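You operate a simulated robot arm through the tools that you are given. There is no shell and no other tool.

The job below is to be done with a simulated two-armed robot. You get a single attempt, and the scene is never put back.

Task
Draw whey from vat 3 and run it into the ribbed grey cup.
Fine: the ribbed cup stands on its SEAT; wind the hanging cup UP before swinging; hold the grey button till the hanging cup is empty; leave the teal switch and the other ribbed cups.
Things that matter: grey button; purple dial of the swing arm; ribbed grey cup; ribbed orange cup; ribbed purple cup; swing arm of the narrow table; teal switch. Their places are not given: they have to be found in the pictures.

The check looks at the end state, three seconds after you hand in, the way a careful person would. Anything else that was tipped, shoved, dropped, spilled or broken makes it a failure.

Robot
Two 7-joint arms with two-finger parallel grippers on one trunk that stands fixed in place. Base frame: the origin is at the foot of the trunk, x ahead of it, y to its left, z up. Readings come in m, rad, newtons and seconds.
The left shoulder is at [0.05, 0.177, 1.204], the right one opposite. With the tool pointing down near the work surface each hand reaches from about 0.1 to 0.68 m from the base axis, measured 20 degrees to its own side. Payload 3.43 kg a hand.
The TCP of each hand is the grasp point between the finger pads, 0.034 m short of the fingertips. In the tool frame z runs along the fingers and y along their closing line. Largest opening 0.128 m; finger width 0.024, thickness 0.012; the body of the gripper, 0.048 by 0.13 m, starts 0.096 m behind the TCP.
Orientation is that of the tool frame in the base frame, as a unit quaternion [x, y, z, w]. With the fingers straight down and closing along the base's y, the tool's x points along the base's -x, its y along +y and its z along -z.

Tools
- The arms move only by the tool servo_tool. It takes "left_commands", "right_commands" or both (then of equal length, played together; a hand with none holds still); each is a list of rows, each a list of 7 numbers: the turn, a rotation vector about the tool's x, y, z in units of 8 degrees (1.0 is 8 degrees), then the shift along the tool's x, y, z in units of 25 mm (1.0 is 25 mm), then the gripper command, from -1 (fully open) to 1 (shut), values between in proportion. In form: [[rx, ry, rz, dx, dy, dz, claw], ...]. A call has 1 to 20 rows; each row shifts and turns the commanded pose from where the row before left it, along the tool's axes as they then stand. A call with a number of a shift or a turn outside -1 to 1 is refused whole. A row lasts 0.2 s, in which the tool goes at most 0.05 m and 0.15 rad; a call with a longer step from one row to the next is refused whole, and so is a gripper value outside its range. Where a pose cannot be reached the arm comes as near as it can. A force on the tool above 40 N (or 10 N above the force at the start of the call, whichever is more), or a blocked arm, ends the call early, and 0.2 s more pass. Each finger travels about 0.108 m/s and halts on what it meets, pressing with about 36 N; the grip force reading is that of the motor and also rises with nothing between the fingers. The clock runs only during rows and for 0.2 s after the last one: add rows that do not move to give the fingers time. The reply holds the time, the measured pose of the TCP, the force on the tool along the base axes, the opening and the grip force, in the units named above and with some noise, with the torque about the TCP (base axes, N m) and any sound that the robot's microphone picked up.
- Cameras (640 x 400 px; columns grow to the right, rows downward): "scene" is now at [0.1466, 0.043, 1.3663]; the picture's right is [0.50, -0.87, 0.00], its down [-0.49, -0.28, -0.82] and it looks along [0.72, 0.41, -0.57] (base axes); focal length 214 px, centre (320, 200). "left" rides on the left gripper at [0.076, 0.011, -0.16] in its tool frame; the picture's right is [-0.15, 0.99, 0.00], its down [-0.88, -0.13, -0.46] and it looks along [-0.45, -0.07, 0.89] (tool axes); focal length 234 px, centre (320, 200). "right" rides on the right gripper at [0.076, -0.011, -0.16] in its tool frame; the picture's right is [0.15, 0.99, 0.00], its down [-0.88, 0.13, -0.46] and it looks along [-0.45, 0.07, 0.89] (tool axes); focal length 234 px, centre (320, 200).
- get_image(camera): a new picture of that camera. No time passes.
- slide_trunk(by): slides the trunk up (or, below 0, down) by that many m; the arms and the scene camera ride with it, the base frame stays. It gives what a move gives, with no picture.
- aim_head(pan, tilt): turns the head with the scene camera to pan (to the left, within 1.396 rad either way) and tilt (down, from -0.506 to 1.204), counted from straight ahead of the robot. It gives what a move gives.
- pixel_to_xyz(camera, pixels): for up to 12 pixels [column, row] of the newest picture of that camera ("zoom" is the newest enlarged one), the place [x, y, z] in the base frame of the surface seen there, good to about 0.002 m. No time passes.
- enlarge(camera, box): a new picture of the part [left, top, right, bottom] of that camera's present view, enlarged. No time passes.
- sign_off(): hands the job in; it is judged then, once.

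Open the grippers and draw the arms clear of the work before you hand the job in, unless the task says otherwise.

The tools are called after "Call:" by a JSON object that holds its "fn" and its "kwargs". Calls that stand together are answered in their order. servo_tool: Moves the arms, as the interface text tells. Its arguments: {"type":"object","properties":{"left_commands":{"type":"array","items":{"type":"array","items":{"type":"number"}}},"right_commands":{"type":"array","items":{"type":"array","items":{"type":"number"}}}},"required":[]} The other tools are called the same way: slide_trunk (by) slides the trunk up or down; aim_head (pan, tilt) turns the head that bears the scene camera; get_image (camera) takes a picture; pixel_to_xyz (camera, pixels) gives the place of the surface under pixels of a picture; enlarge (camera, box) takes an enlarged picture of a part of a camera's view; sign_off () hands the job in.

At the start:

```text
time_s: 0.0
left_eef_pos: [0.2984, 0.3235, 1.2707]
left_tool_rot: [0.001, 1.0, 0.0, 0.001]
left_wrist_force: [0.2, 0.1, 0.4]
left_torque: [0.01, 0.03, -0.01]
left_grip_width: 0.1278
left_gripper_force: 0.1
right_eef_pos: [0.2991, 0.0548, 1.1936]
right_tool_rot: [0.0, 1.0, 0.0, 0.0]
right_wrist_force: [0.2, 0.8, 0.5]
right_torque: [0.01, 0.04, 0.05]
right_grip_width: 0.128
right_gripper_force: 0.0
trunk travel left (down, up): [-0.375, 0.026]
head pan, tilt: [0.52, 0.6]
```

scene: 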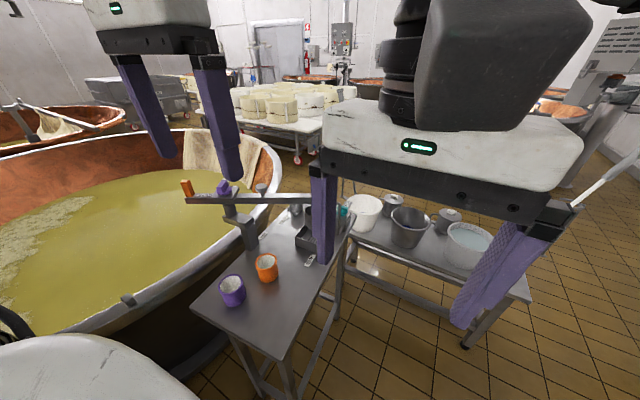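
right: 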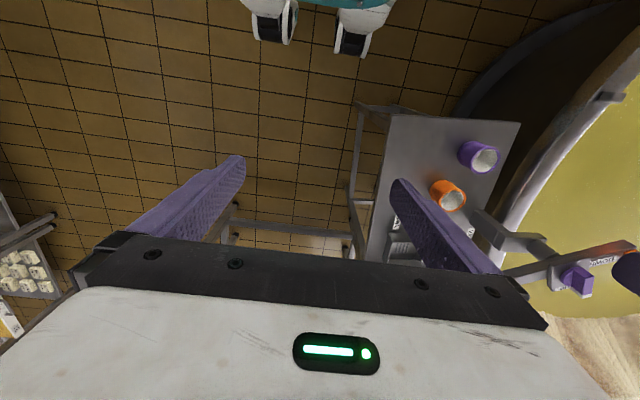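
left: 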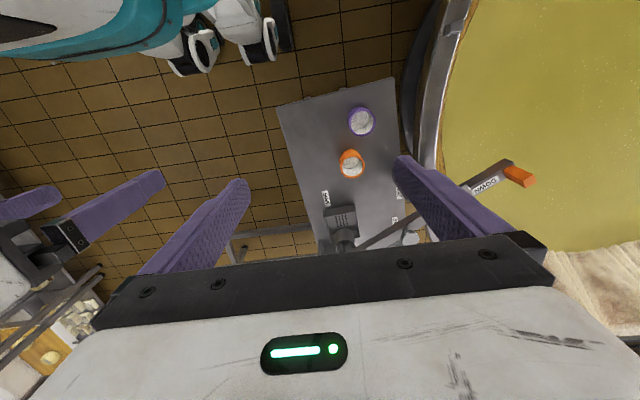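

The first pictures show a narrow table with the swing arm around (240,200) in the scene view, partly hidden by the right gripper. I enlarge that region to read details.

Call:
{"fn": "enlarge", "kwargs": {"camera": "scene", "box": [170, 150, 370, 320]}}

Call:
{"fn": "enlarge", "kwargs": {"camera": "left", "box": [260, 70, 560, 260]}}

Call:
{"fn": "enlarge", "kwargs": {"camera": "right", "box": [340, 90, 640, 310]}}

```text
2.35 times, centred on (270, 235) of scene
```

zoom: 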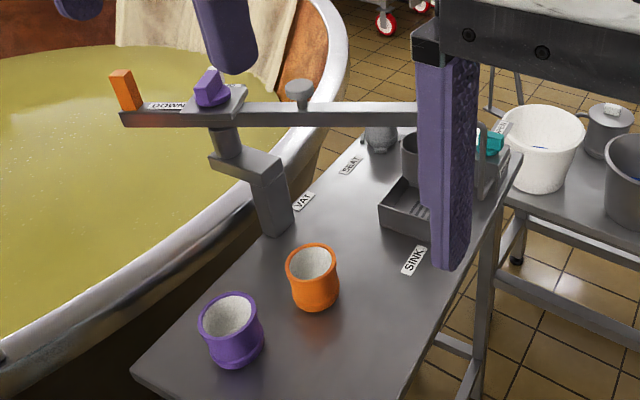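

```text
2.11 times, centred on (410, 165) of left
```

zoom: 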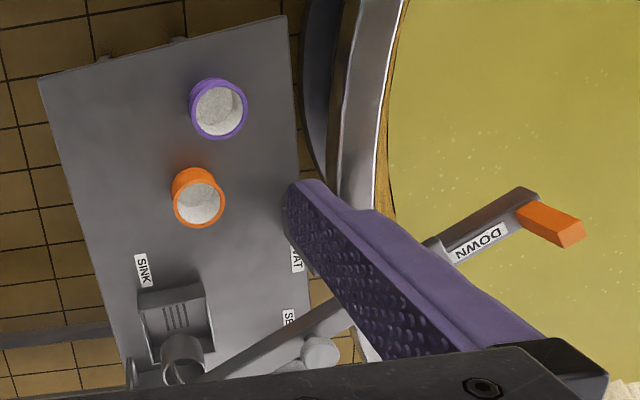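

```text
1.82 times, centred on (490, 200) of right
```

zoom: 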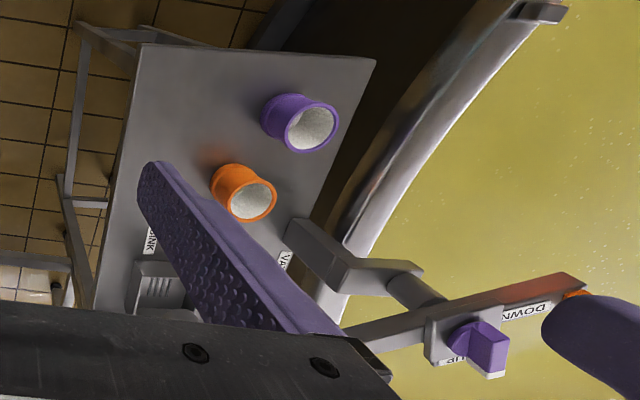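

The right gripper hides the far end of the swing arm. I move the right hand to the right (base -y) and the left hand up/left a bit to clear the view.

Call:
{"fn": "servo_tool", "kwargs": {"right_commands": [[0, 0, 0, 0, -1, 0, -1], [0, 0, 0, 0, -1, 0, -1], [0, 0, 0, 0, -1, 0, -1], [0, 0, 0, 0, -1, 0, -1], [0, 0, 0, 0, -1, 0, -1], [0, 0, 0, 0, -1, 0, -1], [0, 0, 0, 0, -1, 0, -1], [0, 0, 0, 0, -1, 0, -1], [0, 0, 0, 0, -1, 0, -1], [0, 0, 0, 0, -1, 0, -1], [0, 0, 0, 0, -1, 0, -1], [0, 0, 0, 0, -1, 0, -1]]}}

Call:
{"fn": "get_image", "kwargs": {"camera": "scene"}}

Call:
{"fn": "enlarge", "kwargs": {"camera": "scene", "box": [160, 150, 380, 320]}}

```text
time_s: 2.6
left_eef_pos: [0.299, 0.3229, 1.2692]
left_tool_rot: [0.0, 1.0, 0.0, 0.001]
left_wrist_force: [0.5, -1.2, -0.5]
left_torque: [-0.01, -0.02, 0.02]
left_grip_width: 0.1277
left_gripper_force: 0.1
right_eef_pos: [0.2973, -0.2491, 1.1926]
right_tool_rot: [0.001, 1.0, 0.002, -0.001]
right_wrist_force: [-0.7, 0.3, -0.5]
right_torque: [0.01, 0.0, -0.01]
right_grip_width: 0.1278
right_gripper_force: 0.0
trunk travel left (down, up): [-0.375, 0.026]
head pan, tilt: [0.52, 0.6]
```

```text
taken
```

scene: 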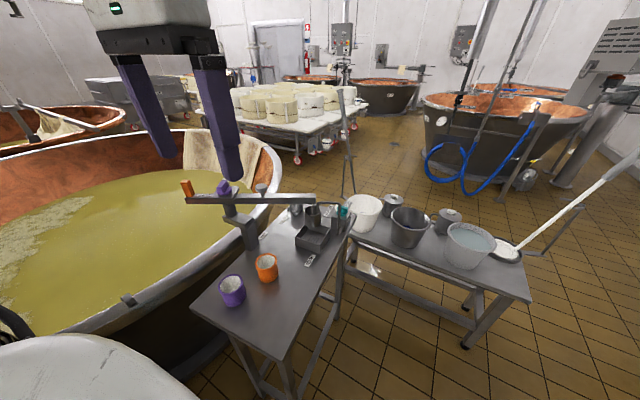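

```text
2.35 times, centred on (270, 235) of scene
```

zoom: 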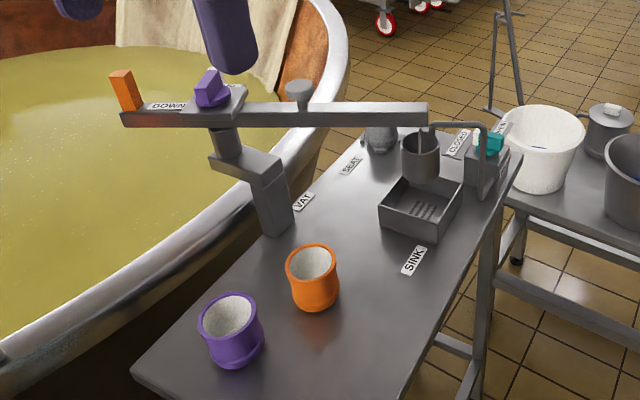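

Now the swing arm is visible: orange handle (185,188), purple dial (224,190), a grey knob (262,188) on the beam, hanging cup over the sink (313,215), teal switch (345,210), grey cup behind the beam (297,210). I zoom and measure.

Call:
{"fn": "enlarge", "kwargs": {"camera": "scene", "box": [250, 170, 360, 240]}}

Call:
{"fn": "pixel_to_xyz", "kwargs": {"camera": "scene", "pixels": [[185, 188], [224, 188], [262, 187], [313, 216], [345, 210], [297, 212], [232, 290], [266, 268], [200, 201], [290, 198], [311, 198], [250, 235]]}}

Call:
{"fn": "enlarge", "kwargs": {"camera": "scene", "box": [170, 165, 280, 255]}}

```text
5.71 times, centred on (305, 205) of scene
```

zoom: 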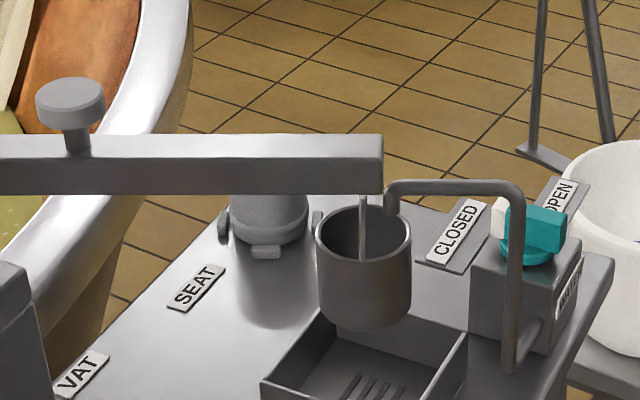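

```text
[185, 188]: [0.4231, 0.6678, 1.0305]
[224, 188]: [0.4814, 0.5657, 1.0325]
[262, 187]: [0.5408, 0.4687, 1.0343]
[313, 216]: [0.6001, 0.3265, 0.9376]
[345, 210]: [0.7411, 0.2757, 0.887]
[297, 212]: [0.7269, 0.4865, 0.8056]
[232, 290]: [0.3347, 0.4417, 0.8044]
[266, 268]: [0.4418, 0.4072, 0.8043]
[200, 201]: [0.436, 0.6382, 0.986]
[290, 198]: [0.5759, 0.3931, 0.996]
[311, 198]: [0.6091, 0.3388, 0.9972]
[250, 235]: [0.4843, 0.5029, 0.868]
```

```text
4.44 times, centred on (225, 210) of scene
```

zoom: 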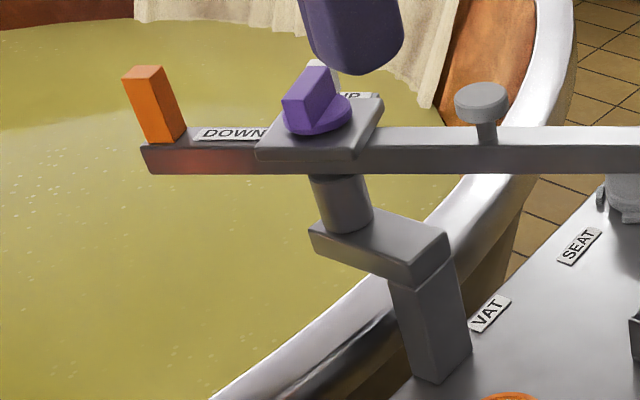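

The beam pivots on a post near (0.48,0.566); the cup hangs at the far end. I measure the vat rim, whey surface, and the labels, and lift the left hand slightly out of the picture.

Call:
{"fn": "servo_tool", "kwargs": {"left_commands": [[0, 0, 0, 1, 0, 0, -1], [0, 0, 0, 1, 0, 0, -1], [0, 0, 0, 1, 0, -1, -1], [0, 0, 0, 1, 0, -1, -1], [0, 0, 0, 0, 1, -1, -1], [0, 0, 0, 0, 1, -1, -1], [0, 0, 0, 0, 1, -1, -1], [0, 0, 0, 0, 1, 0, -1]]}}

Call:
{"fn": "get_image", "kwargs": {"camera": "scene"}}

Call:
{"fn": "get_image", "kwargs": {"camera": "left"}}

Call:
{"fn": "pixel_to_xyz", "kwargs": {"camera": "scene", "pixels": [[240, 170], [200, 186], [150, 250], [100, 300], [275, 170], [262, 205], [230, 250], [180, 280], [128, 300], [60, 340], [30, 280], [100, 150]]}}

Call:
{"fn": "enlarge", "kwargs": {"camera": "scene", "box": [170, 165, 280, 255]}}

```text
time_s: 4.4
left_eef_pos: [0.2211, 0.4028, 1.3423]
left_tool_rot: [-0.002, 1.0, -0.001, 0.002]
left_wrist_force: [1.1, -0.2, 0.5]
left_torque: [-0.04, -0.01, 0.01]
left_grip_width: 0.128
left_gripper_force: 0.1
left hand out of reach, approached as far as the arm can: row 6, 7, 8
right_eef_pos: [0.2986, -0.2471, 1.1943]
right_tool_rot: [0.0, 1.0, 0.0, 0.0]
right_wrist_force: [-0.2, 1.1, -0.5]
right_torque: [-0.01, -0.01, -0.02]
right_grip_width: 0.1278
right_gripper_force: 0.1
trunk travel left (down, up): [-0.375, 0.026]
head pan, tilt: [0.52, 0.6]
```

```text
taken
```

scene: 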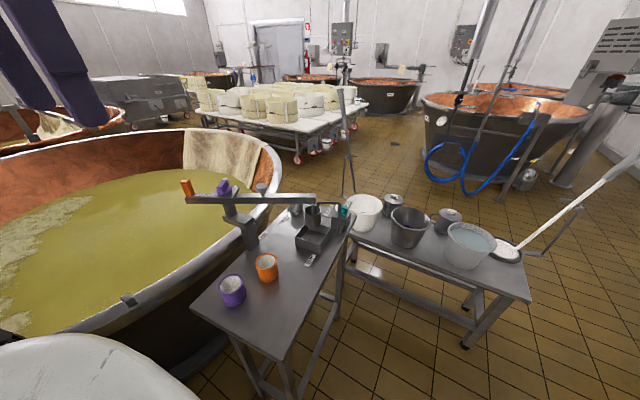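

```text
taken
```

left: 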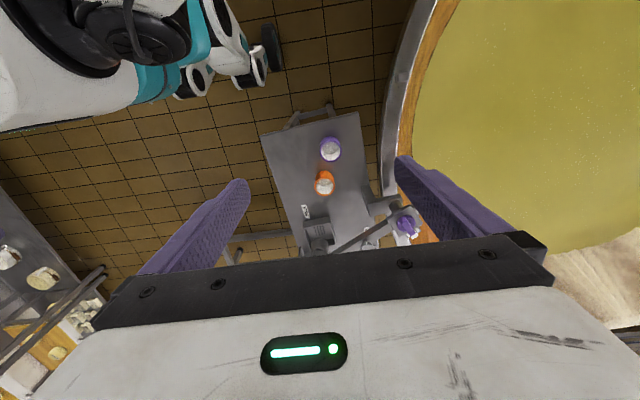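

```text
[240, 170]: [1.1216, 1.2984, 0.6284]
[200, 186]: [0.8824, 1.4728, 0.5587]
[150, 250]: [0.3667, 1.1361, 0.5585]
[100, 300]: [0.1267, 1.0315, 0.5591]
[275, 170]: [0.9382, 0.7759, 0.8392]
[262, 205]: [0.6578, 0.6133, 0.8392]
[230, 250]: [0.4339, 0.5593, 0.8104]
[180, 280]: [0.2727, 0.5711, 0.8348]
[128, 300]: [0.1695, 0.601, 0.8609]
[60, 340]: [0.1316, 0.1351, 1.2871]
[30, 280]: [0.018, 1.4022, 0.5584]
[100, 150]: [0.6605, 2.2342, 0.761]
```

```text
4.44 times, centred on (225, 210) of scene
```

zoom: 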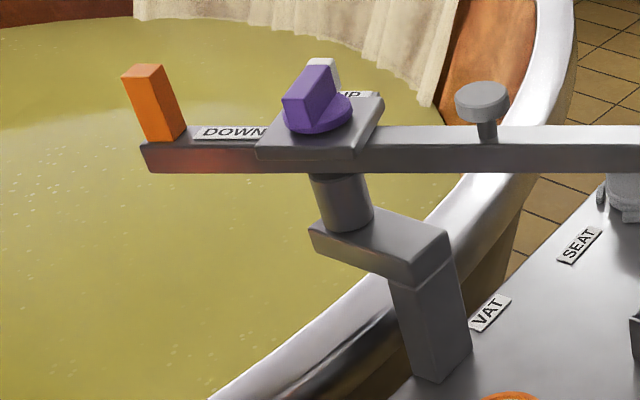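

I bring the left hand's camera above the dial for a close look at the knob, labels and button.

Call:
{"fn": "servo_tool", "kwargs": {"left_commands": [[0, 0, 0, -0.7, 0.9, 0.46, -1], [0, 0, 0, -0.7, 0.9, 0.46, -1], [0, 0, 0, -0.7, 0.9, 0.46, -1], [0, 0, 0, -0.7, 0.9, 0.46, -1], [0, 0, 0, -0.7, 0.9, 0.46, -1], [0, 0, 0, -0.7, 0.9, 0.46, -1], [0, 0, 0, -0.7, 0.9, 0.46, -1], [0, 0, 0, -0.7, 0.9, 0.46, -1]]}}

Call:
{"fn": "get_image", "kwargs": {"camera": "left"}}

Call:
{"fn": "enlarge", "kwargs": {"camera": "left", "box": [200, 100, 480, 270]}}

```text
time_s: 6.2
left_eef_pos: [0.338, 0.5122, 1.2214]
left_tool_rot: [-0.002, 1.0, 0.0, 0.002]
left_wrist_force: [-0.1, -0.2, -0.4]
left_torque: [-0.01, 0.04, -0.02]
left_grip_width: 0.1281
left_gripper_force: 0.0
left hand out of reach, approached as far as the arm can: row 2, 3, 4, 5, 6, 7, 8
right_eef_pos: [0.2997, -0.2476, 1.1935]
right_tool_rot: [0.0, 1.0, 0.0, 0.0]
right_wrist_force: [0.9, 0.3, 0.6]
right_torque: [-0.02, 0.02, 0.01]
right_grip_width: 0.1282
right_gripper_force: 0.0
trunk travel left (down, up): [-0.375, 0.026]
head pan, tilt: [0.52, 0.6]
```

```text
taken
```

left: 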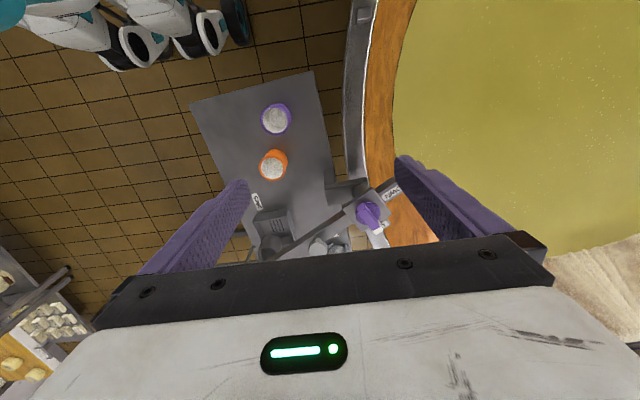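

```text
2.29 times, centred on (340, 185) of left
```

zoom: 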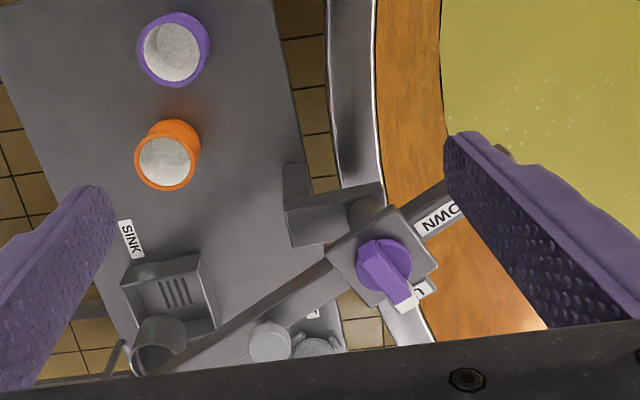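

The white pointer of the purple dial is seen near the UP label. I zoom tighter on it from both cameras and measure.

Call:
{"fn": "enlarge", "kwargs": {"camera": "left", "box": [330, 170, 430, 250]}}

Call:
{"fn": "enlarge", "kwargs": {"camera": "scene", "box": [205, 168, 255, 208]}}

Call:
{"fn": "pixel_to_xyz", "kwargs": {"camera": "left", "pixels": [[370, 213], [378, 229], [362, 207], [392, 193], [345, 208], [390, 213], [363, 232], [368, 190], [400, 188], [318, 248], [275, 165], [276, 118]]}}

```text
5.00 times, centred on (380, 210) of left
```

zoom: 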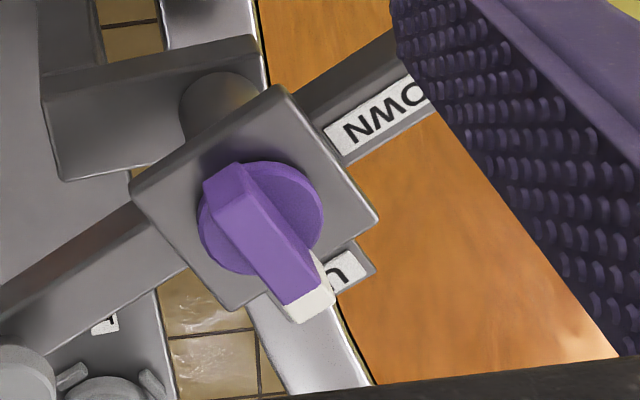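

```text
10.00 times, centred on (230, 188) of scene
```

zoom: 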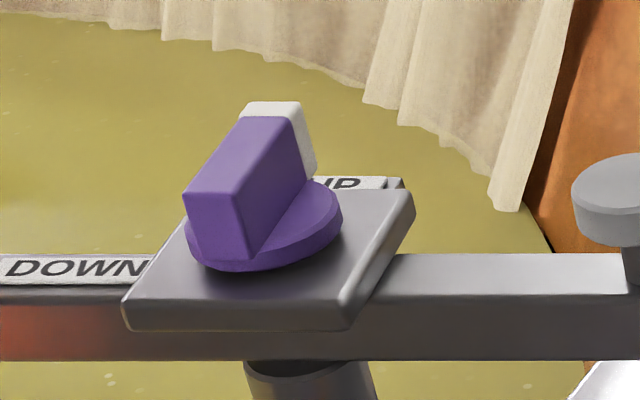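

```text
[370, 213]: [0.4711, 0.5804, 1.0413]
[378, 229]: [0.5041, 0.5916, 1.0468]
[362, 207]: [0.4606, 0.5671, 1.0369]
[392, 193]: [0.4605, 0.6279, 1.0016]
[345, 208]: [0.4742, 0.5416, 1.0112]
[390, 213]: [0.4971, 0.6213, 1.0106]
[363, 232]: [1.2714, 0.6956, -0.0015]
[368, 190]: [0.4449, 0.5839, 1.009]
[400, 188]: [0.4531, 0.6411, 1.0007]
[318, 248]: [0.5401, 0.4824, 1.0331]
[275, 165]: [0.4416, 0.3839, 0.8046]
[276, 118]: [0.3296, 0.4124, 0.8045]
```

The dial pointer already sits at UP and the cup hangs just beneath the beam. I now measure the spout, cup, grey cup at the seat, and the labels for the swing geometry.

Call:
{"fn": "enlarge", "kwargs": {"camera": "scene", "box": [270, 180, 360, 240]}}

Call:
{"fn": "pixel_to_xyz", "kwargs": {"camera": "scene", "pixels": [[318, 203], [330, 201], [339, 205], [318, 207], [313, 207], [306, 210], [320, 213], [297, 207], [302, 213], [287, 218], [264, 235], [308, 260]]}}

```text
6.67 times, centred on (315, 210) of scene
```

zoom: 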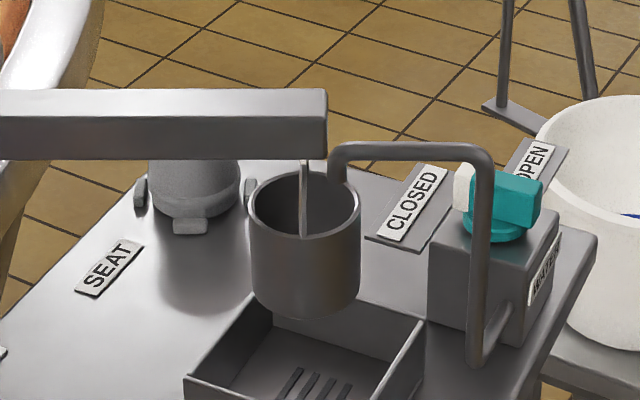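

```text
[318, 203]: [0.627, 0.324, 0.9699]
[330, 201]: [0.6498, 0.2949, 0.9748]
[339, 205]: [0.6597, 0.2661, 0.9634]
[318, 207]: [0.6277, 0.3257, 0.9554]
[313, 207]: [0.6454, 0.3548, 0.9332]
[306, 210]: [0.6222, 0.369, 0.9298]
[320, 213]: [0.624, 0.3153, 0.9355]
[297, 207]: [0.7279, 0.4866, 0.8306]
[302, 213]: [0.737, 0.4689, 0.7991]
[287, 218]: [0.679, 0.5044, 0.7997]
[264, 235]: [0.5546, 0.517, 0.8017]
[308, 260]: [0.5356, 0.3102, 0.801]
```

The spout tip (0.627,0.325) clears the rod's circle; next I check cup bottom height, whey edge inside the vat, and the grey cup details.

Call:
{"fn": "pixel_to_xyz", "kwargs": {"camera": "scene", "pixels": [[313, 226], [298, 219], [303, 224], [293, 209], [301, 206], [185, 181], [187, 195], [224, 195], [262, 184], [262, 190], [262, 196], [305, 203]]}}

Call:
{"fn": "pixel_to_xyz", "kwargs": {"camera": "left", "pixels": [[397, 100], [405, 100], [420, 100], [375, 130], [365, 130], [385, 130], [395, 130], [350, 130], [405, 150], [415, 230], [405, 235], [450, 250]]}}

Call:
{"fn": "enlarge", "kwargs": {"camera": "left", "box": [230, 190, 350, 265]}}

```text
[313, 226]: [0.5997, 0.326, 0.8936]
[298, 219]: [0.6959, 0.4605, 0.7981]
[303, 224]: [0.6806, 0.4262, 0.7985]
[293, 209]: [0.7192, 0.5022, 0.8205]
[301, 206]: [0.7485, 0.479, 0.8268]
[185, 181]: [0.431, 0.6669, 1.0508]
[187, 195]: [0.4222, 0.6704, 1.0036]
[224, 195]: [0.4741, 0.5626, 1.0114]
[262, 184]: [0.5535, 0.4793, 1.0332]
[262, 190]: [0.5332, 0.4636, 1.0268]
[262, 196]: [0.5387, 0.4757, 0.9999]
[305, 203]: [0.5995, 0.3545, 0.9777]
```

```text
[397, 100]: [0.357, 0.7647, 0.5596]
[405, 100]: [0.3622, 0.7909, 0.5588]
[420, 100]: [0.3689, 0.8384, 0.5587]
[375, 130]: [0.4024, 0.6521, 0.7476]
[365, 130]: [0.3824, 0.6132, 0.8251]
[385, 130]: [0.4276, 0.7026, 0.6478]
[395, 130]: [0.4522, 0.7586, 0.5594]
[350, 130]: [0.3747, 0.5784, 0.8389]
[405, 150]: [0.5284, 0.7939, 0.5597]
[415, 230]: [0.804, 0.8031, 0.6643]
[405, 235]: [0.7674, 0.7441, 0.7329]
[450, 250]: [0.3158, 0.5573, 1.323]
```

```text
5.33 times, centred on (290, 228) of left
```

zoom: 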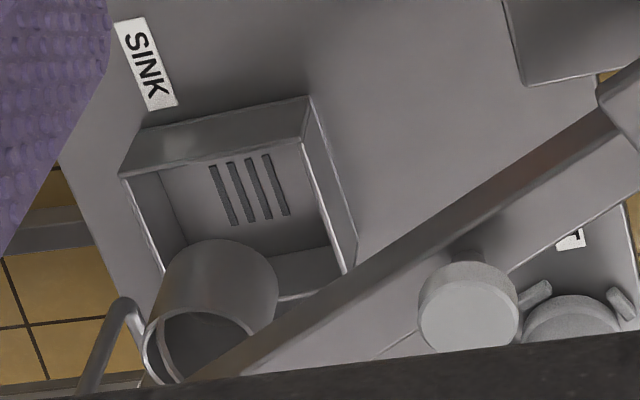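

The thing at the seat (0.73,0.49) is partly hidden, so I tilt the left hand forward to look at it and confirm it is the ribbed grey cup, upright.

Call:
{"fn": "servo_tool", "kwargs": {"left_commands": [[0, -1, 0, 0, 0, 0, -1], [0, -1, 0, 0, 0, 0, -1], [0, -1, 0, 0, 0, 0, -1], [0, -1, 0, 0, 0, 0, -1], [0, -1, 0, 0, 0, 0, -1], [0, 0, 0, 0, 0, 0, -1]]}}

Call:
{"fn": "get_image", "kwargs": {"camera": "left"}}

```text
time_s: 7.6
left_eef_pos: [0.3395, 0.5095, 1.2217]
left_tool_rot: [0.0, 0.949, 0.003, 0.316]
left_wrist_force: [0.3, 0.2, -0.1]
left_torque: [0.01, -0.03, -0.01]
left_grip_width: 0.1283
left_gripper_force: 0.0
left hand out of reach, approached as far as the arm can: row 3
right_eef_pos: [0.2988, -0.2485, 1.1939]
right_tool_rot: [0.0, 1.0, 0.0, 0.0]
right_wrist_force: [-0.1, -0.4, 0.1]
right_torque: [-0.01, -0.04, 0.01]
right_grip_width: 0.128
right_gripper_force: 0.1
trunk travel left (down, up): [-0.375, 0.026]
head pan, tilt: [0.52, 0.6]
```

```text
taken
```

left: 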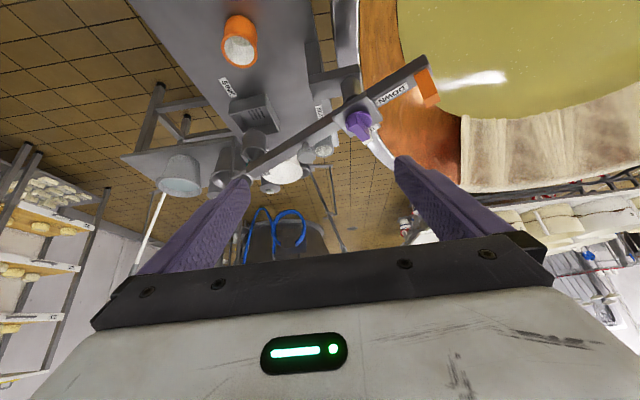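

The tilt worked; I zoom on the seat area around (310,145).

Call:
{"fn": "enlarge", "kwargs": {"camera": "left", "box": [230, 80, 450, 200]}}

Call:
{"fn": "enlarge", "kwargs": {"camera": "left", "box": [290, 110, 360, 165]}}

```text
2.91 times, centred on (340, 140) of left
```

zoom: 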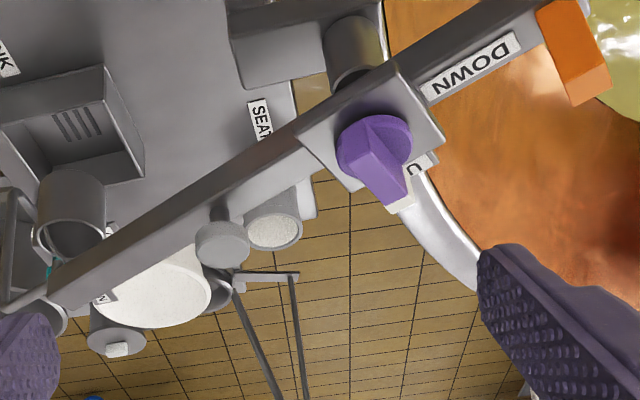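

```text
7.27 times, centred on (325, 138) of left
```

zoom: 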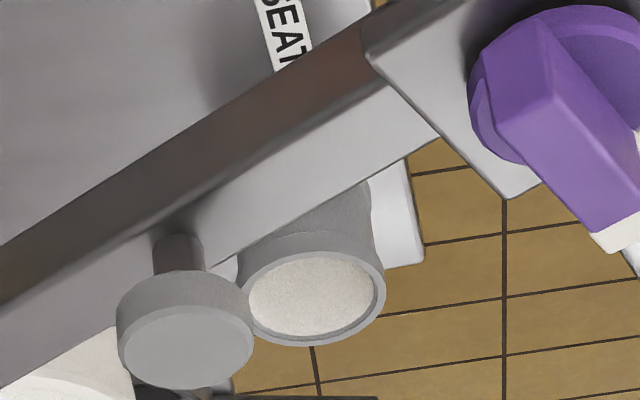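

The grey cup is upright with a pale inside like the other cups. I measure its rim and the seat location.

Call:
{"fn": "pixel_to_xyz", "kwargs": {"camera": "zoom", "pixels": [[315, 300], [315, 342], [380, 285], [260, 270], [340, 255], [190, 350], [280, 50], [390, 260], [345, 325], [285, 330]]}}

Call:
{"fn": "pixel_to_xyz", "kwargs": {"camera": "left", "pixels": [[238, 47], [255, 30], [430, 90], [433, 102], [426, 84], [358, 123], [372, 138], [350, 118]]}}

```text
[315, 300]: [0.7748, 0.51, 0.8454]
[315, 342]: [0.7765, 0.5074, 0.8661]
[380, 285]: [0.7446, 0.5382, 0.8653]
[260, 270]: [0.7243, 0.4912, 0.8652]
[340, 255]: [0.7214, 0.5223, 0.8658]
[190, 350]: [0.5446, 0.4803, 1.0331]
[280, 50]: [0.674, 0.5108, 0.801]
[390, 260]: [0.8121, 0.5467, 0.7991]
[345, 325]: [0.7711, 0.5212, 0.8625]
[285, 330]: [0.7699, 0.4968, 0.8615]
```

```text
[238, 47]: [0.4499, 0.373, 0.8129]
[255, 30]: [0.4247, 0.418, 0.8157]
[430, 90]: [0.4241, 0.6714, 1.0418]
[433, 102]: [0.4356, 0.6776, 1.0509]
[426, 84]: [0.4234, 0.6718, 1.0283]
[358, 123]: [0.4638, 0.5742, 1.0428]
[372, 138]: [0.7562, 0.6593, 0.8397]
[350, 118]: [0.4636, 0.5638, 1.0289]
```

The grey cup is upright on its seat (center ≈ (0.75,0.51), rim z 0.865), dial pointer is at UP, so I can swing first. I raise the trunk the small amount left and reorient the left hand (yaw −45°, 20° outward tilt) to cage the orange peg at (0.426,0.67).

Call:
{"fn": "slide_trunk", "kwargs": {"by": 0.025}}

Call:
{"fn": "servo_tool", "kwargs": {"left_commands": [[0, 1, 0, 0, 0, 0, -0.5], [0, 1, 0, 0, 0, 0, 0], [0, 1, 0, 0, 0, 0, 0.22], [0, 1, 0, 0, 0, 0, 0.22], [0, 0.63, 0, 0, 0, 0, 0.22], [0, 0, 0.94, 0, 0, 0, 0.22], [0, 0, 0.94, 0, 0, 0, 0.22], [0, 0, 0.94, 0, 0, 0, 0.22], [0, 0, 0.94, 0, 0, 0, 0.22], [0, 0, 0.94, 0, 0, 0, 0.22], [0, 0, 0.94, 0, 0, 0, 0.22], [-0.825, 0.1175, 0, 0, 0, 0, 0.22], [-0.825, 0.1175, 0, 0, 0, 0, 0.22], [-0.825, 0.1175, 0, 0, 0, 0, 0.22], [0, 0, 0, 0, 0, 0, 0.22]]}}

Call:
{"fn": "get_image", "kwargs": {"camera": "scene"}}

```text
time_s: 8.3
left_eef_pos: [0.339, 0.5109, 1.2451]
left_tool_rot: [0.0, 0.949, 0.004, 0.316]
left_wrist_force: [0.0, 0.1, 0.2]
left_torque: [0.02, 0.0, 0.03]
left_grip_width: 0.1278
left_gripper_force: 0.1
right_eef_pos: [0.3003, -0.2494, 1.218]
right_tool_rot: [0.0, 1.0, 0.0, 0.0]
right_wrist_force: [0.3, -0.2, 0.7]
right_torque: [0.02, -0.03, 0.02]
right_grip_width: 0.1283
right_gripper_force: 0.1
trunk travel left (down, up): [-0.4, 0.001]
head pan, tilt: [0.52, 0.6]
```

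```text
time_s: 11.5
left_eef_pos: [0.2851, 0.3395, 1.1876]
left_tool_rot: [0.378, 0.909, 0.171, 0.04]
left_wrist_force: [-0.4, -0.2, 0.8]
left_torque: [-0.03, -0.01, -0.02]
left_grip_width: 0.0498
left_gripper_force: 0.1
left hand out of reach, approached as far as the arm can: row 6, 7, 8, 9, 10, 11
right_eef_pos: [0.2998, -0.2481, 1.2174]
right_tool_rot: [0.0, 1.0, 0.0, 0.0]
right_wrist_force: [-0.1, -0.4, -0.2]
right_torque: [0.0, 0.0, 0.02]
right_grip_width: 0.1279
right_gripper_force: 0.0
trunk travel left (down, up): [-0.4, 0.001]
head pan, tilt: [0.52, 0.6]
```

```text
taken
```

scene: 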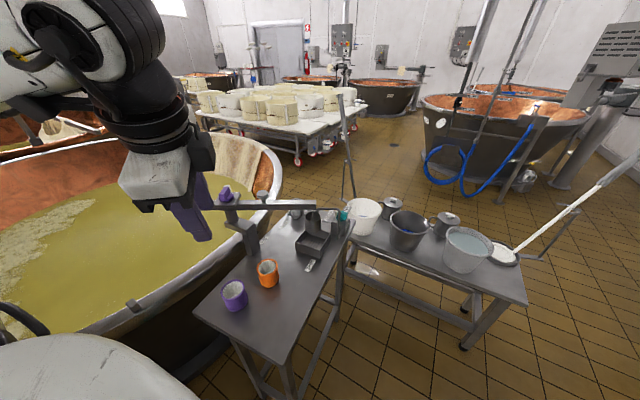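

Orientation is as intended; the position drifted to (0.285,0.34,1.19). I now move to above the peg at about (0.424,0.669,1.13).

Call:
{"fn": "servo_tool", "kwargs": {"left_commands": [[0, 0, 0, 0.43, 0.97, 0.578, 0.22], [0, 0, 0, 0.43, 0.97, 0.578, 0.22], [0, 0, 0, 0.43, 0.97, 0.578, 0.22], [0, 0, 0, 0.43, 0.97, 0.578, 0.22], [0, 0, 0, 0.43, 0.97, 0.578, 0.22], [0, 0, 0, 0.43, 0.97, 0.578, 0.22], [0, 0, 0, 0.43, 0.97, 0.578, 0.22], [0, 0, 0, 0.43, 0.97, 0.578, 0.22], [0, 0, 0, 0.43, 0.97, 0.578, 0.22], [0, 0, 0, 0.43, 0.97, 0.578, 0.22], [0, 0, 0, 0.43, 0.97, 0.578, 0.22], [0, 0, 0, 0.43, 0.97, 0.578, 0.22]]}}

Call:
{"fn": "get_image", "kwargs": {"camera": "left"}}

Call:
{"fn": "enlarge", "kwargs": {"camera": "scene", "box": [120, 130, 300, 250]}}

```text
time_s: 14.1
left_eef_pos: [0.2961, 0.3671, 1.1823]
left_tool_rot: [0.377, 0.909, 0.17, 0.04]
left_wrist_force: [0.1, 0.6, -0.5]
left_torque: [-0.02, 0.01, -0.04]
left_grip_width: 0.05
left_gripper_force: 0.1
left hand out of reach, approached as far as the arm can: row 2, 3, 4, 5, 6, 7, 8, 9, 10, 11, 12
right_eef_pos: [0.2993, -0.2486, 1.2185]
right_tool_rot: [0.0, 1.0, 0.0, 0.001]
right_wrist_force: [0.2, 0.4, 1.0]
right_torque: [-0.02, 0.01, 0.02]
right_grip_width: 0.128
right_gripper_force: 0.0
trunk travel left (down, up): [-0.4, 0.001]
head pan, tilt: [0.52, 0.6]
```

```text
taken
```

left: 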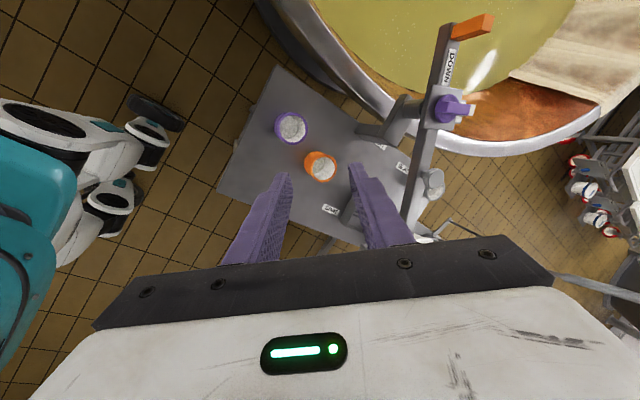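

```text
3.33 times, centred on (210, 190) of scene
```

zoom: 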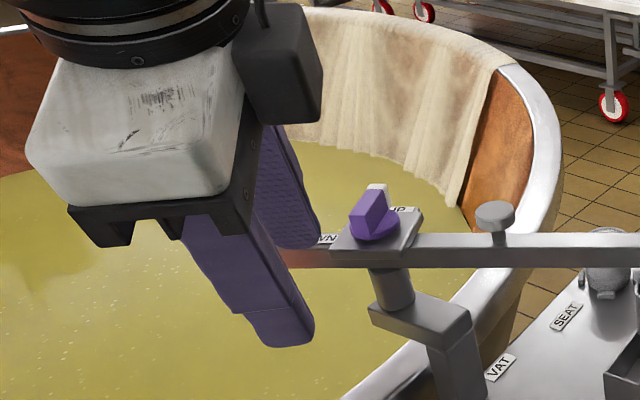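

The −45° yaw runs the wrist to its limit, so I yaw the other way (to about +30°, natural for this arm) and will push the peg with closed fingers instead.

Call:
{"fn": "servo_tool", "kwargs": {"left_commands": [[0, 0, -0.94, 0, 0, 0, 0.5], [0, 0, -0.94, 0, 0, 0, 1], [0, 0, -0.94, 0, 0, 0, 1], [0, 0, -0.94, 0, 0, 0, 1], [0, 0, -0.94, 0, 0, 0, 1], [0, 0, -0.94, 0, 0, 0, 1], [0, 0, -0.94, 0, 0, 0, 1], [0, 0, -0.94, 0, 0, 0, 1], [0, 0, -0.94, 0, 0, 0, 1], [0, 0, -0.94, 0, 0, 0, 1]]}}

```text
time_s: 16.3
left_eef_pos: [0.296, 0.3661, 1.1836]
left_tool_rot: [-0.257, 0.951, 0.11, 0.136]
left_wrist_force: [-0.2, 0.2, -0.2]
left_torque: [-0.03, -0.03, 0.0]
left_grip_width: 0.0
left_gripper_force: 33.2
right_eef_pos: [0.2986, -0.2488, 1.2187]
right_tool_rot: [0.0, 1.0, 0.0, -0.001]
right_wrist_force: [0.8, 0.2, -0.7]
right_torque: [0.01, 0.01, 0.02]
right_grip_width: 0.1282
right_gripper_force: 0.0
trunk travel left (down, up): [-0.4, 0.001]
head pan, tilt: [0.52, 0.6]
```

Yaw is good now. I move to above the vat side of the peg, about (0.465,0.692,1.13).

Call:
{"fn": "servo_tool", "kwargs": {"left_commands": [[0, 0, 0, -0.908, 0.608, 0.582, 1], [0, 0, 0, -0.908, 0.608, 0.582, 1], [0, 0, 0, -0.908, 0.608, 0.582, 1], [0, 0, 0, -0.908, 0.608, 0.582, 1], [0, 0, 0, -0.908, 0.608, 0.582, 1], [0, 0, 0, -0.908, 0.608, 0.582, 1], [0, 0, 0, -0.908, 0.608, 0.582, 1], [0, 0, 0, -0.908, 0.608, 0.582, 1], [0, 0, 0, -0.908, 0.608, 0.582, 1], [0, 0, 0, -0.908, 0.608, 0.582, 1], [0, 0, 0, -0.908, 0.608, 0.582, 1], [0, 0, 0, -0.908, 0.608, 0.582, 1], [0, 0, 0, 0, 0, 0, 1]]}}

Call:
{"fn": "get_image", "kwargs": {"camera": "scene"}}

Call:
{"fn": "get_image", "kwargs": {"camera": "left"}}

```text
time_s: 19.1
left_eef_pos: [0.4653, 0.6946, 1.1296]
left_tool_rot: [-0.255, 0.951, 0.11, 0.136]
left_wrist_force: [0.0, 0.0, 0.0]
left_torque: [0.03, 0.0, 0.02]
left_grip_width: 0.0
left_gripper_force: 33.0
right_eef_pos: [0.2978, -0.2481, 1.2179]
right_tool_rot: [0.0, 1.0, 0.001, 0.0]
right_wrist_force: [0.4, 0.1, -0.1]
right_torque: [-0.01, -0.01, 0.03]
right_grip_width: 0.1279
right_gripper_force: 0.1
trunk travel left (down, up): [-0.4, 0.001]
head pan, tilt: [0.52, 0.6]
```

```text
taken
```

scene: 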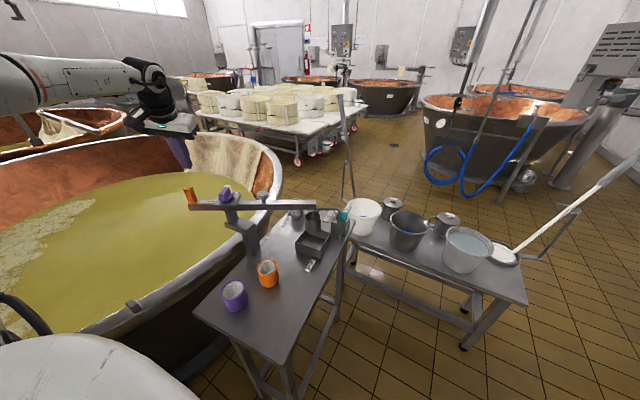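

```text
taken
```

left: 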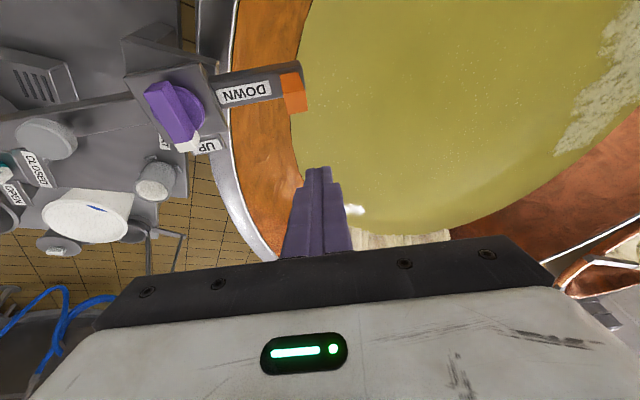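

Reached (0.465,0.695,1.13) with the peg just robot-side of the fingers. I descend straight down 0.11 m.

Call:
{"fn": "servo_tool", "kwargs": {"left_commands": [[0, 0, 0, 0.277, -0.118, 0.827, 1], [0, 0, 0, 0.277, -0.118, 0.827, 1], [0, 0, 0, 0.277, -0.118, 0.827, 1], [0, 0, 0, 0.277, -0.118, 0.827, 1], [0, 0, 0, 0.277, -0.118, 0.827, 1], [0, 0, 0, 0, 0, 0, 1]]}}

Call:
{"fn": "enlarge", "kwargs": {"camera": "scene", "box": [140, 130, 300, 240]}}

Call:
{"fn": "get_image", "kwargs": {"camera": "left"}}

```text
time_s: 20.5
left_eef_pos: [0.4647, 0.696, 1.0212]
left_tool_rot: [-0.256, 0.951, 0.11, 0.137]
left_wrist_force: [0.5, -0.8, -0.1]
left_torque: [0.02, -0.03, 0.02]
left_grip_width: 0.0
left_gripper_force: 32.9
right_eef_pos: [0.2994, -0.248, 1.2176]
right_tool_rot: [0.0, 1.0, 0.001, 0.0]
right_wrist_force: [0.4, -0.4, 0.4]
right_torque: [-0.03, -0.01, 0.0]
right_grip_width: 0.1281
right_gripper_force: 0.0
trunk travel left (down, up): [-0.4, 0.001]
head pan, tilt: [0.52, 0.6]
```

```text
3.64 times, centred on (220, 185) of scene
```

zoom: 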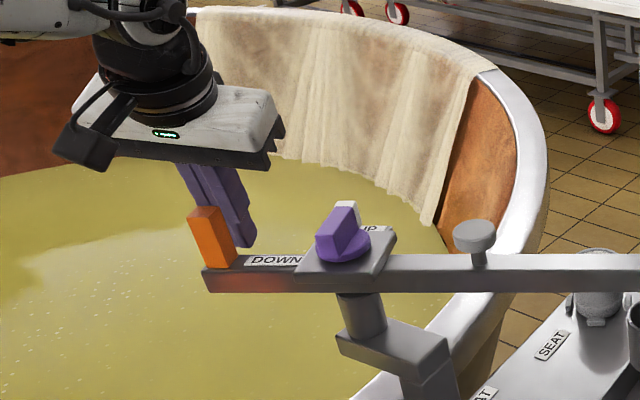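

```text
taken
```

left: 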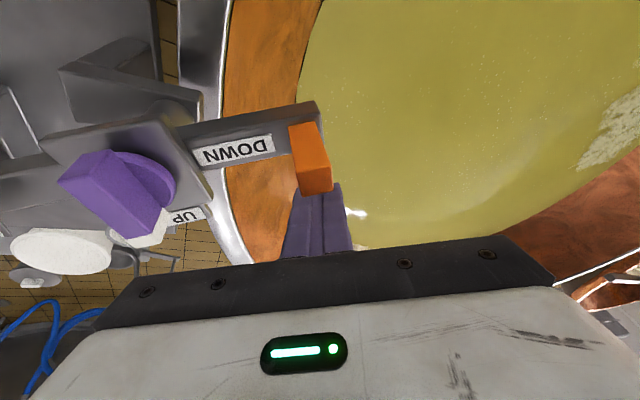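

The fingers stand right behind the peg. I push the handle along its arc (first ~24° toward the robot) and look at the result.

Call:
{"fn": "servo_tool", "kwargs": {"left_commands": [[0, 0, 0, 0.581, -0.107, -0.21, 1], [0, 0, 0, 0.442, 0.119, -0.131, 1], [0, 0, 0, 0.454, 0.072, -0.141, 1], [0, 0, 0, 0.452, 0.017, -0.149, 1], [0, 0, 0, 0.445, -0.028, -0.153, 1], [0, 0, 0, 0.445, -0.077, -0.16, 1], [0, 0, 0, 0, 0, 0, 1]]}}

Call:
{"fn": "get_image", "kwargs": {"camera": "scene"}}

Call:
{"fn": "enlarge", "kwargs": {"camera": "scene", "box": [140, 130, 360, 250]}}

Call:
{"fn": "get_image", "kwargs": {"camera": "left"}}

```text
time_s: 22.1
left_eef_pos: [0.3981, 0.6547, 1.0208]
left_tool_rot: [-0.256, 0.951, 0.111, 0.136]
left_wrist_force: [0.5, 0.4, 0.6]
left_torque: [0.01, 0.03, -0.01]
left_grip_width: 0.0
left_gripper_force: 33.4
right_eef_pos: [0.2984, -0.2489, 1.2183]
right_tool_rot: [-0.001, 1.0, 0.0, 0.0]
right_wrist_force: [1.0, 0.3, 0.1]
right_torque: [-0.04, -0.02, -0.01]
right_grip_width: 0.128
right_gripper_force: 0.1
trunk travel left (down, up): [-0.4, 0.001]
head pan, tilt: [0.52, 0.6]
```

```text
taken
```

scene: 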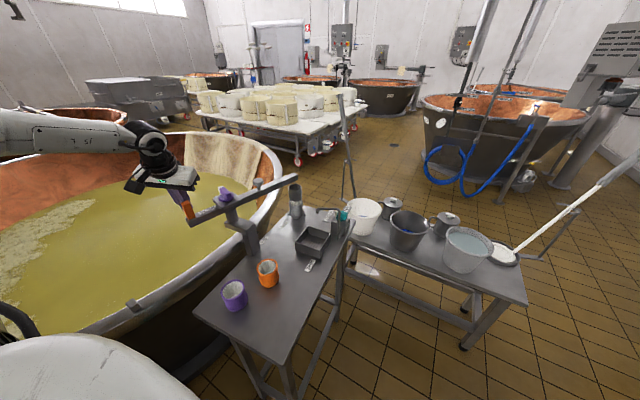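

```text
2.91 times, centred on (250, 190) of scene
```

zoom: 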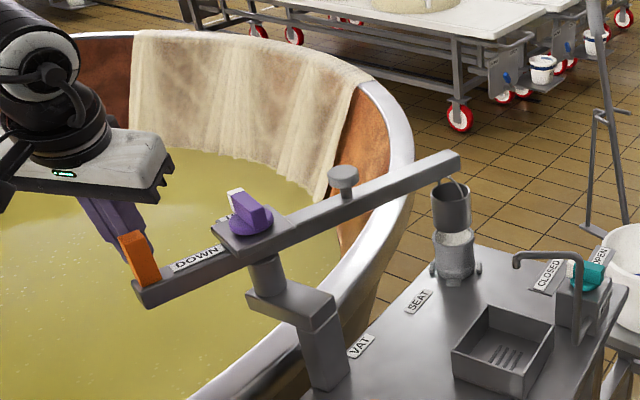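

```text
taken
```

left: 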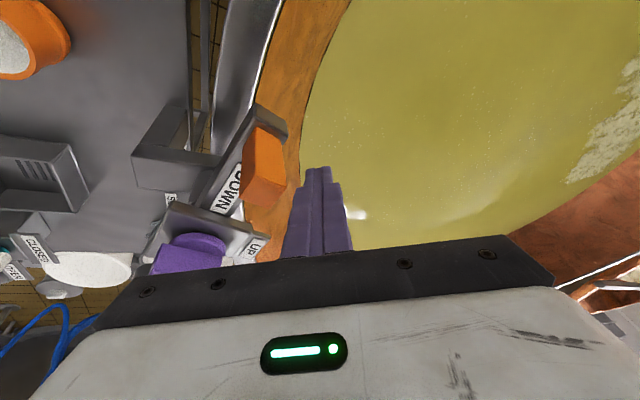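

The beam swung smoothly; the hanging cup is now near the grey cup. I measure the peg, dial and cup to fix the pivot.

Call:
{"fn": "pixel_to_xyz", "kwargs": {"camera": "scene", "pixels": [[188, 210], [187, 225], [225, 197], [258, 190], [295, 188], [296, 204], [296, 196], [290, 178]]}}

Call:
{"fn": "pixel_to_xyz", "kwargs": {"camera": "left", "pixels": [[264, 135], [268, 170], [190, 240], [230, 190], [270, 110]]}}

```text
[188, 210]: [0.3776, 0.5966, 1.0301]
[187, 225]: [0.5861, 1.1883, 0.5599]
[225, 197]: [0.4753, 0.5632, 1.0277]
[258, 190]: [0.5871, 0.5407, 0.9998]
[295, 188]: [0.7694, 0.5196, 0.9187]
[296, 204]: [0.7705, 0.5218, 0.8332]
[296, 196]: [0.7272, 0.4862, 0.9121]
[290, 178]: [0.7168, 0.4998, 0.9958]
```

```text
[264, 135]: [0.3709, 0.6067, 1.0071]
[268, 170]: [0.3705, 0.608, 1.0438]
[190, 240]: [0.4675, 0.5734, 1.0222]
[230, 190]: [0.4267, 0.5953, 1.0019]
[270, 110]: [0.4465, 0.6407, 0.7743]
```

Peg is now at (0.372,0.602), giving pivot (0.480,0.572) and beam angle ≈164°. I keep pushing along the arc to ~215°.

Call:
{"fn": "servo_tool", "kwargs": {"left_commands": [[0, 0, 0, 0.749, -0.387, -0.306, 1], [0, 0, 0, 0.392, -0.219, -0.163, 1], [0, 0, 0, 0.367, -0.261, -0.16, 1], [0, 0, 0, 0.339, -0.301, -0.157, 1], [0, 0, 0, 0.302, -0.337, -0.149, 1], [0, 0, 0, 0.267, -0.373, -0.142, 1], [0, 0, 0, 0.227, -0.398, -0.132, 1], [0, 0, 0, 0.184, -0.425, -0.122, 1], [0, 0, 0, 0.136, -0.444, -0.109, 1], [0, 0, 0, 0, 0, 0, 1]]}}

Call:
{"fn": "get_image", "kwargs": {"camera": "scene"}}

Call:
{"fn": "enlarge", "kwargs": {"camera": "scene", "box": [140, 130, 360, 250]}}

Call:
{"fn": "get_image", "kwargs": {"camera": "left"}}

```text
time_s: 24.3
left_eef_pos: [0.3722, 0.5463, 1.019]
left_tool_rot: [-0.256, 0.951, 0.11, 0.136]
left_wrist_force: [0.0, 0.7, -0.4]
left_torque: [-0.01, -0.03, 0.0]
left_grip_width: 0.0
left_gripper_force: 32.7
right_eef_pos: [0.299, -0.2485, 1.2174]
right_tool_rot: [0.0, 1.0, 0.0, 0.0]
right_wrist_force: [-0.6, -0.4, -0.2]
right_torque: [0.02, 0.0, -0.01]
right_grip_width: 0.1282
right_gripper_force: 0.1
trunk travel left (down, up): [-0.4, 0.001]
head pan, tilt: [0.52, 0.6]
```

```text
taken
```

scene: 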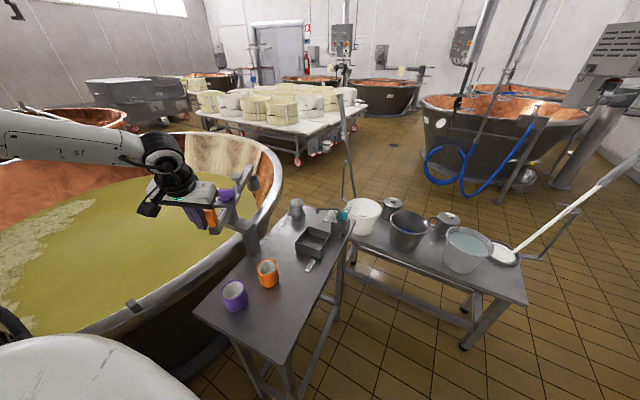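

```text
2.91 times, centred on (250, 190) of scene
```

zoom: 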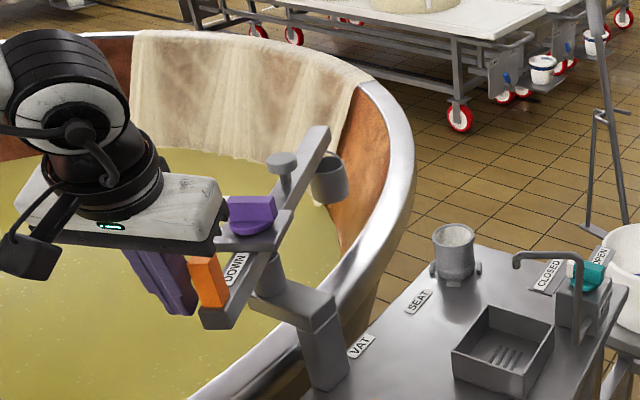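

```text
taken
```

left: 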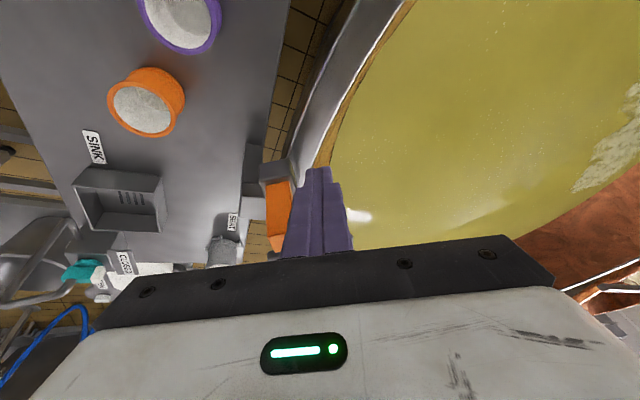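

The cup has cleared the rim and is over the vat wall; grey cup stands undisturbed. I measure the peg and beam end, then continue.

Call:
{"fn": "pixel_to_xyz", "kwargs": {"camera": "scene", "pixels": [[210, 218], [212, 230], [237, 187], [250, 177], [262, 192], [236, 202], [256, 183]]}}

```text
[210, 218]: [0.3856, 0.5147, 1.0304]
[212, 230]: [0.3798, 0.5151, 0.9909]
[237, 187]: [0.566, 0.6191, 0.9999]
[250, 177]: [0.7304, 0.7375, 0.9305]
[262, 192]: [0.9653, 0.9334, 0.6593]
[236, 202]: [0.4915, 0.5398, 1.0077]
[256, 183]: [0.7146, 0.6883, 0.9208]
```

Beam at ≈213°. I continue the push to about 263°.

Call:
{"fn": "servo_tool", "kwargs": {"left_commands": [[0, 0, 0, 0.216, -0.444, -0.136, 1], [0, 0, 0, 0.049, -0.472, -0.084, 1], [0, 0, 0, -0.003, -0.472, -0.066, 1], [0, 0, 0, -0.046, -0.467, -0.051, 1], [0, 0, 0, -0.094, -0.469, -0.036, 1], [0, 0, 0, -0.14, -0.457, -0.019, 1], [0, 0, 0, -0.185, -0.439, -0.001, 1], [0, 0, 0, -0.227, -0.42, 0.016, 1], [0, 0, 0, 0, 0, 0, 1]]}}

Call:
{"fn": "get_image", "kwargs": {"camera": "scene"}}

Call:
{"fn": "enlarge", "kwargs": {"camera": "scene", "box": [140, 130, 360, 250]}}

Call:
{"fn": "get_image", "kwargs": {"camera": "left"}}

```text
time_s: 26.3
left_eef_pos: [0.4254, 0.4719, 1.0188]
left_tool_rot: [-0.257, 0.95, 0.111, 0.136]
left_wrist_force: [-0.4, 0.2, 0.1]
left_torque: [0.0, -0.01, -0.01]
left_grip_width: 0.0
left_gripper_force: 32.8
right_eef_pos: [0.2983, -0.2489, 1.219]
right_tool_rot: [0.0, 1.0, 0.0, 0.0]
right_wrist_force: [0.0, 0.3, -0.2]
right_torque: [0.0, 0.0, -0.02]
right_grip_width: 0.128
right_gripper_force: 0.0
trunk travel left (down, up): [-0.4, 0.001]
head pan, tilt: [0.52, 0.6]
```

```text
taken
```

scene: 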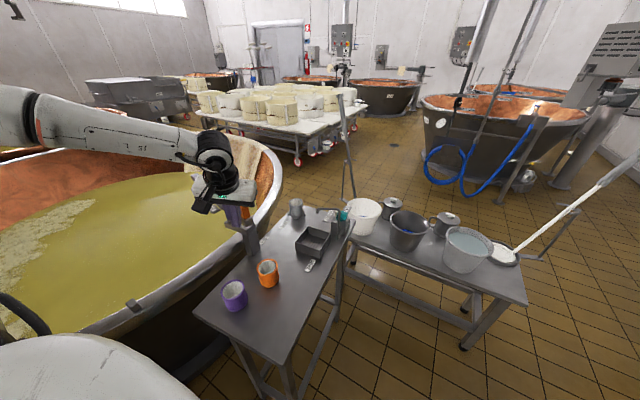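

```text
2.91 times, centred on (250, 190) of scene
```

zoom: 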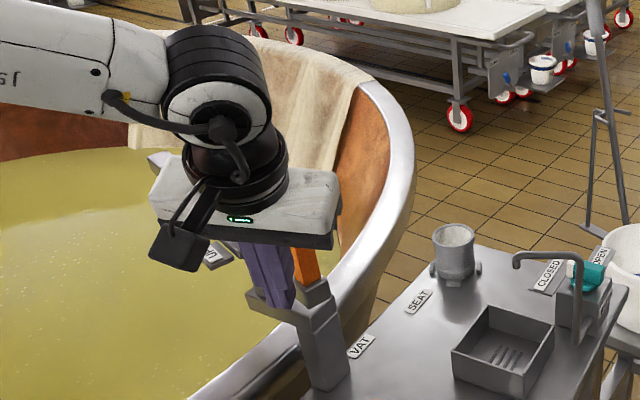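

```text
taken
```

left: 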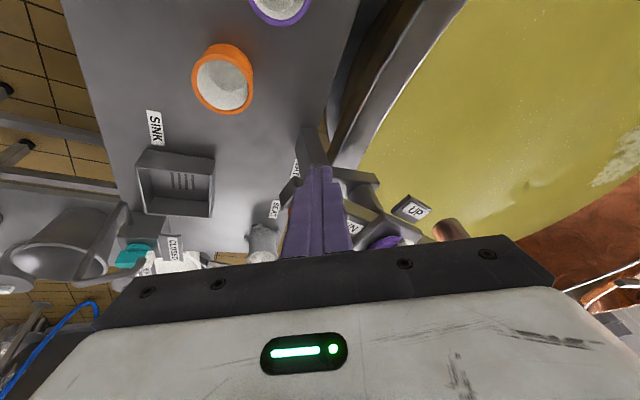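

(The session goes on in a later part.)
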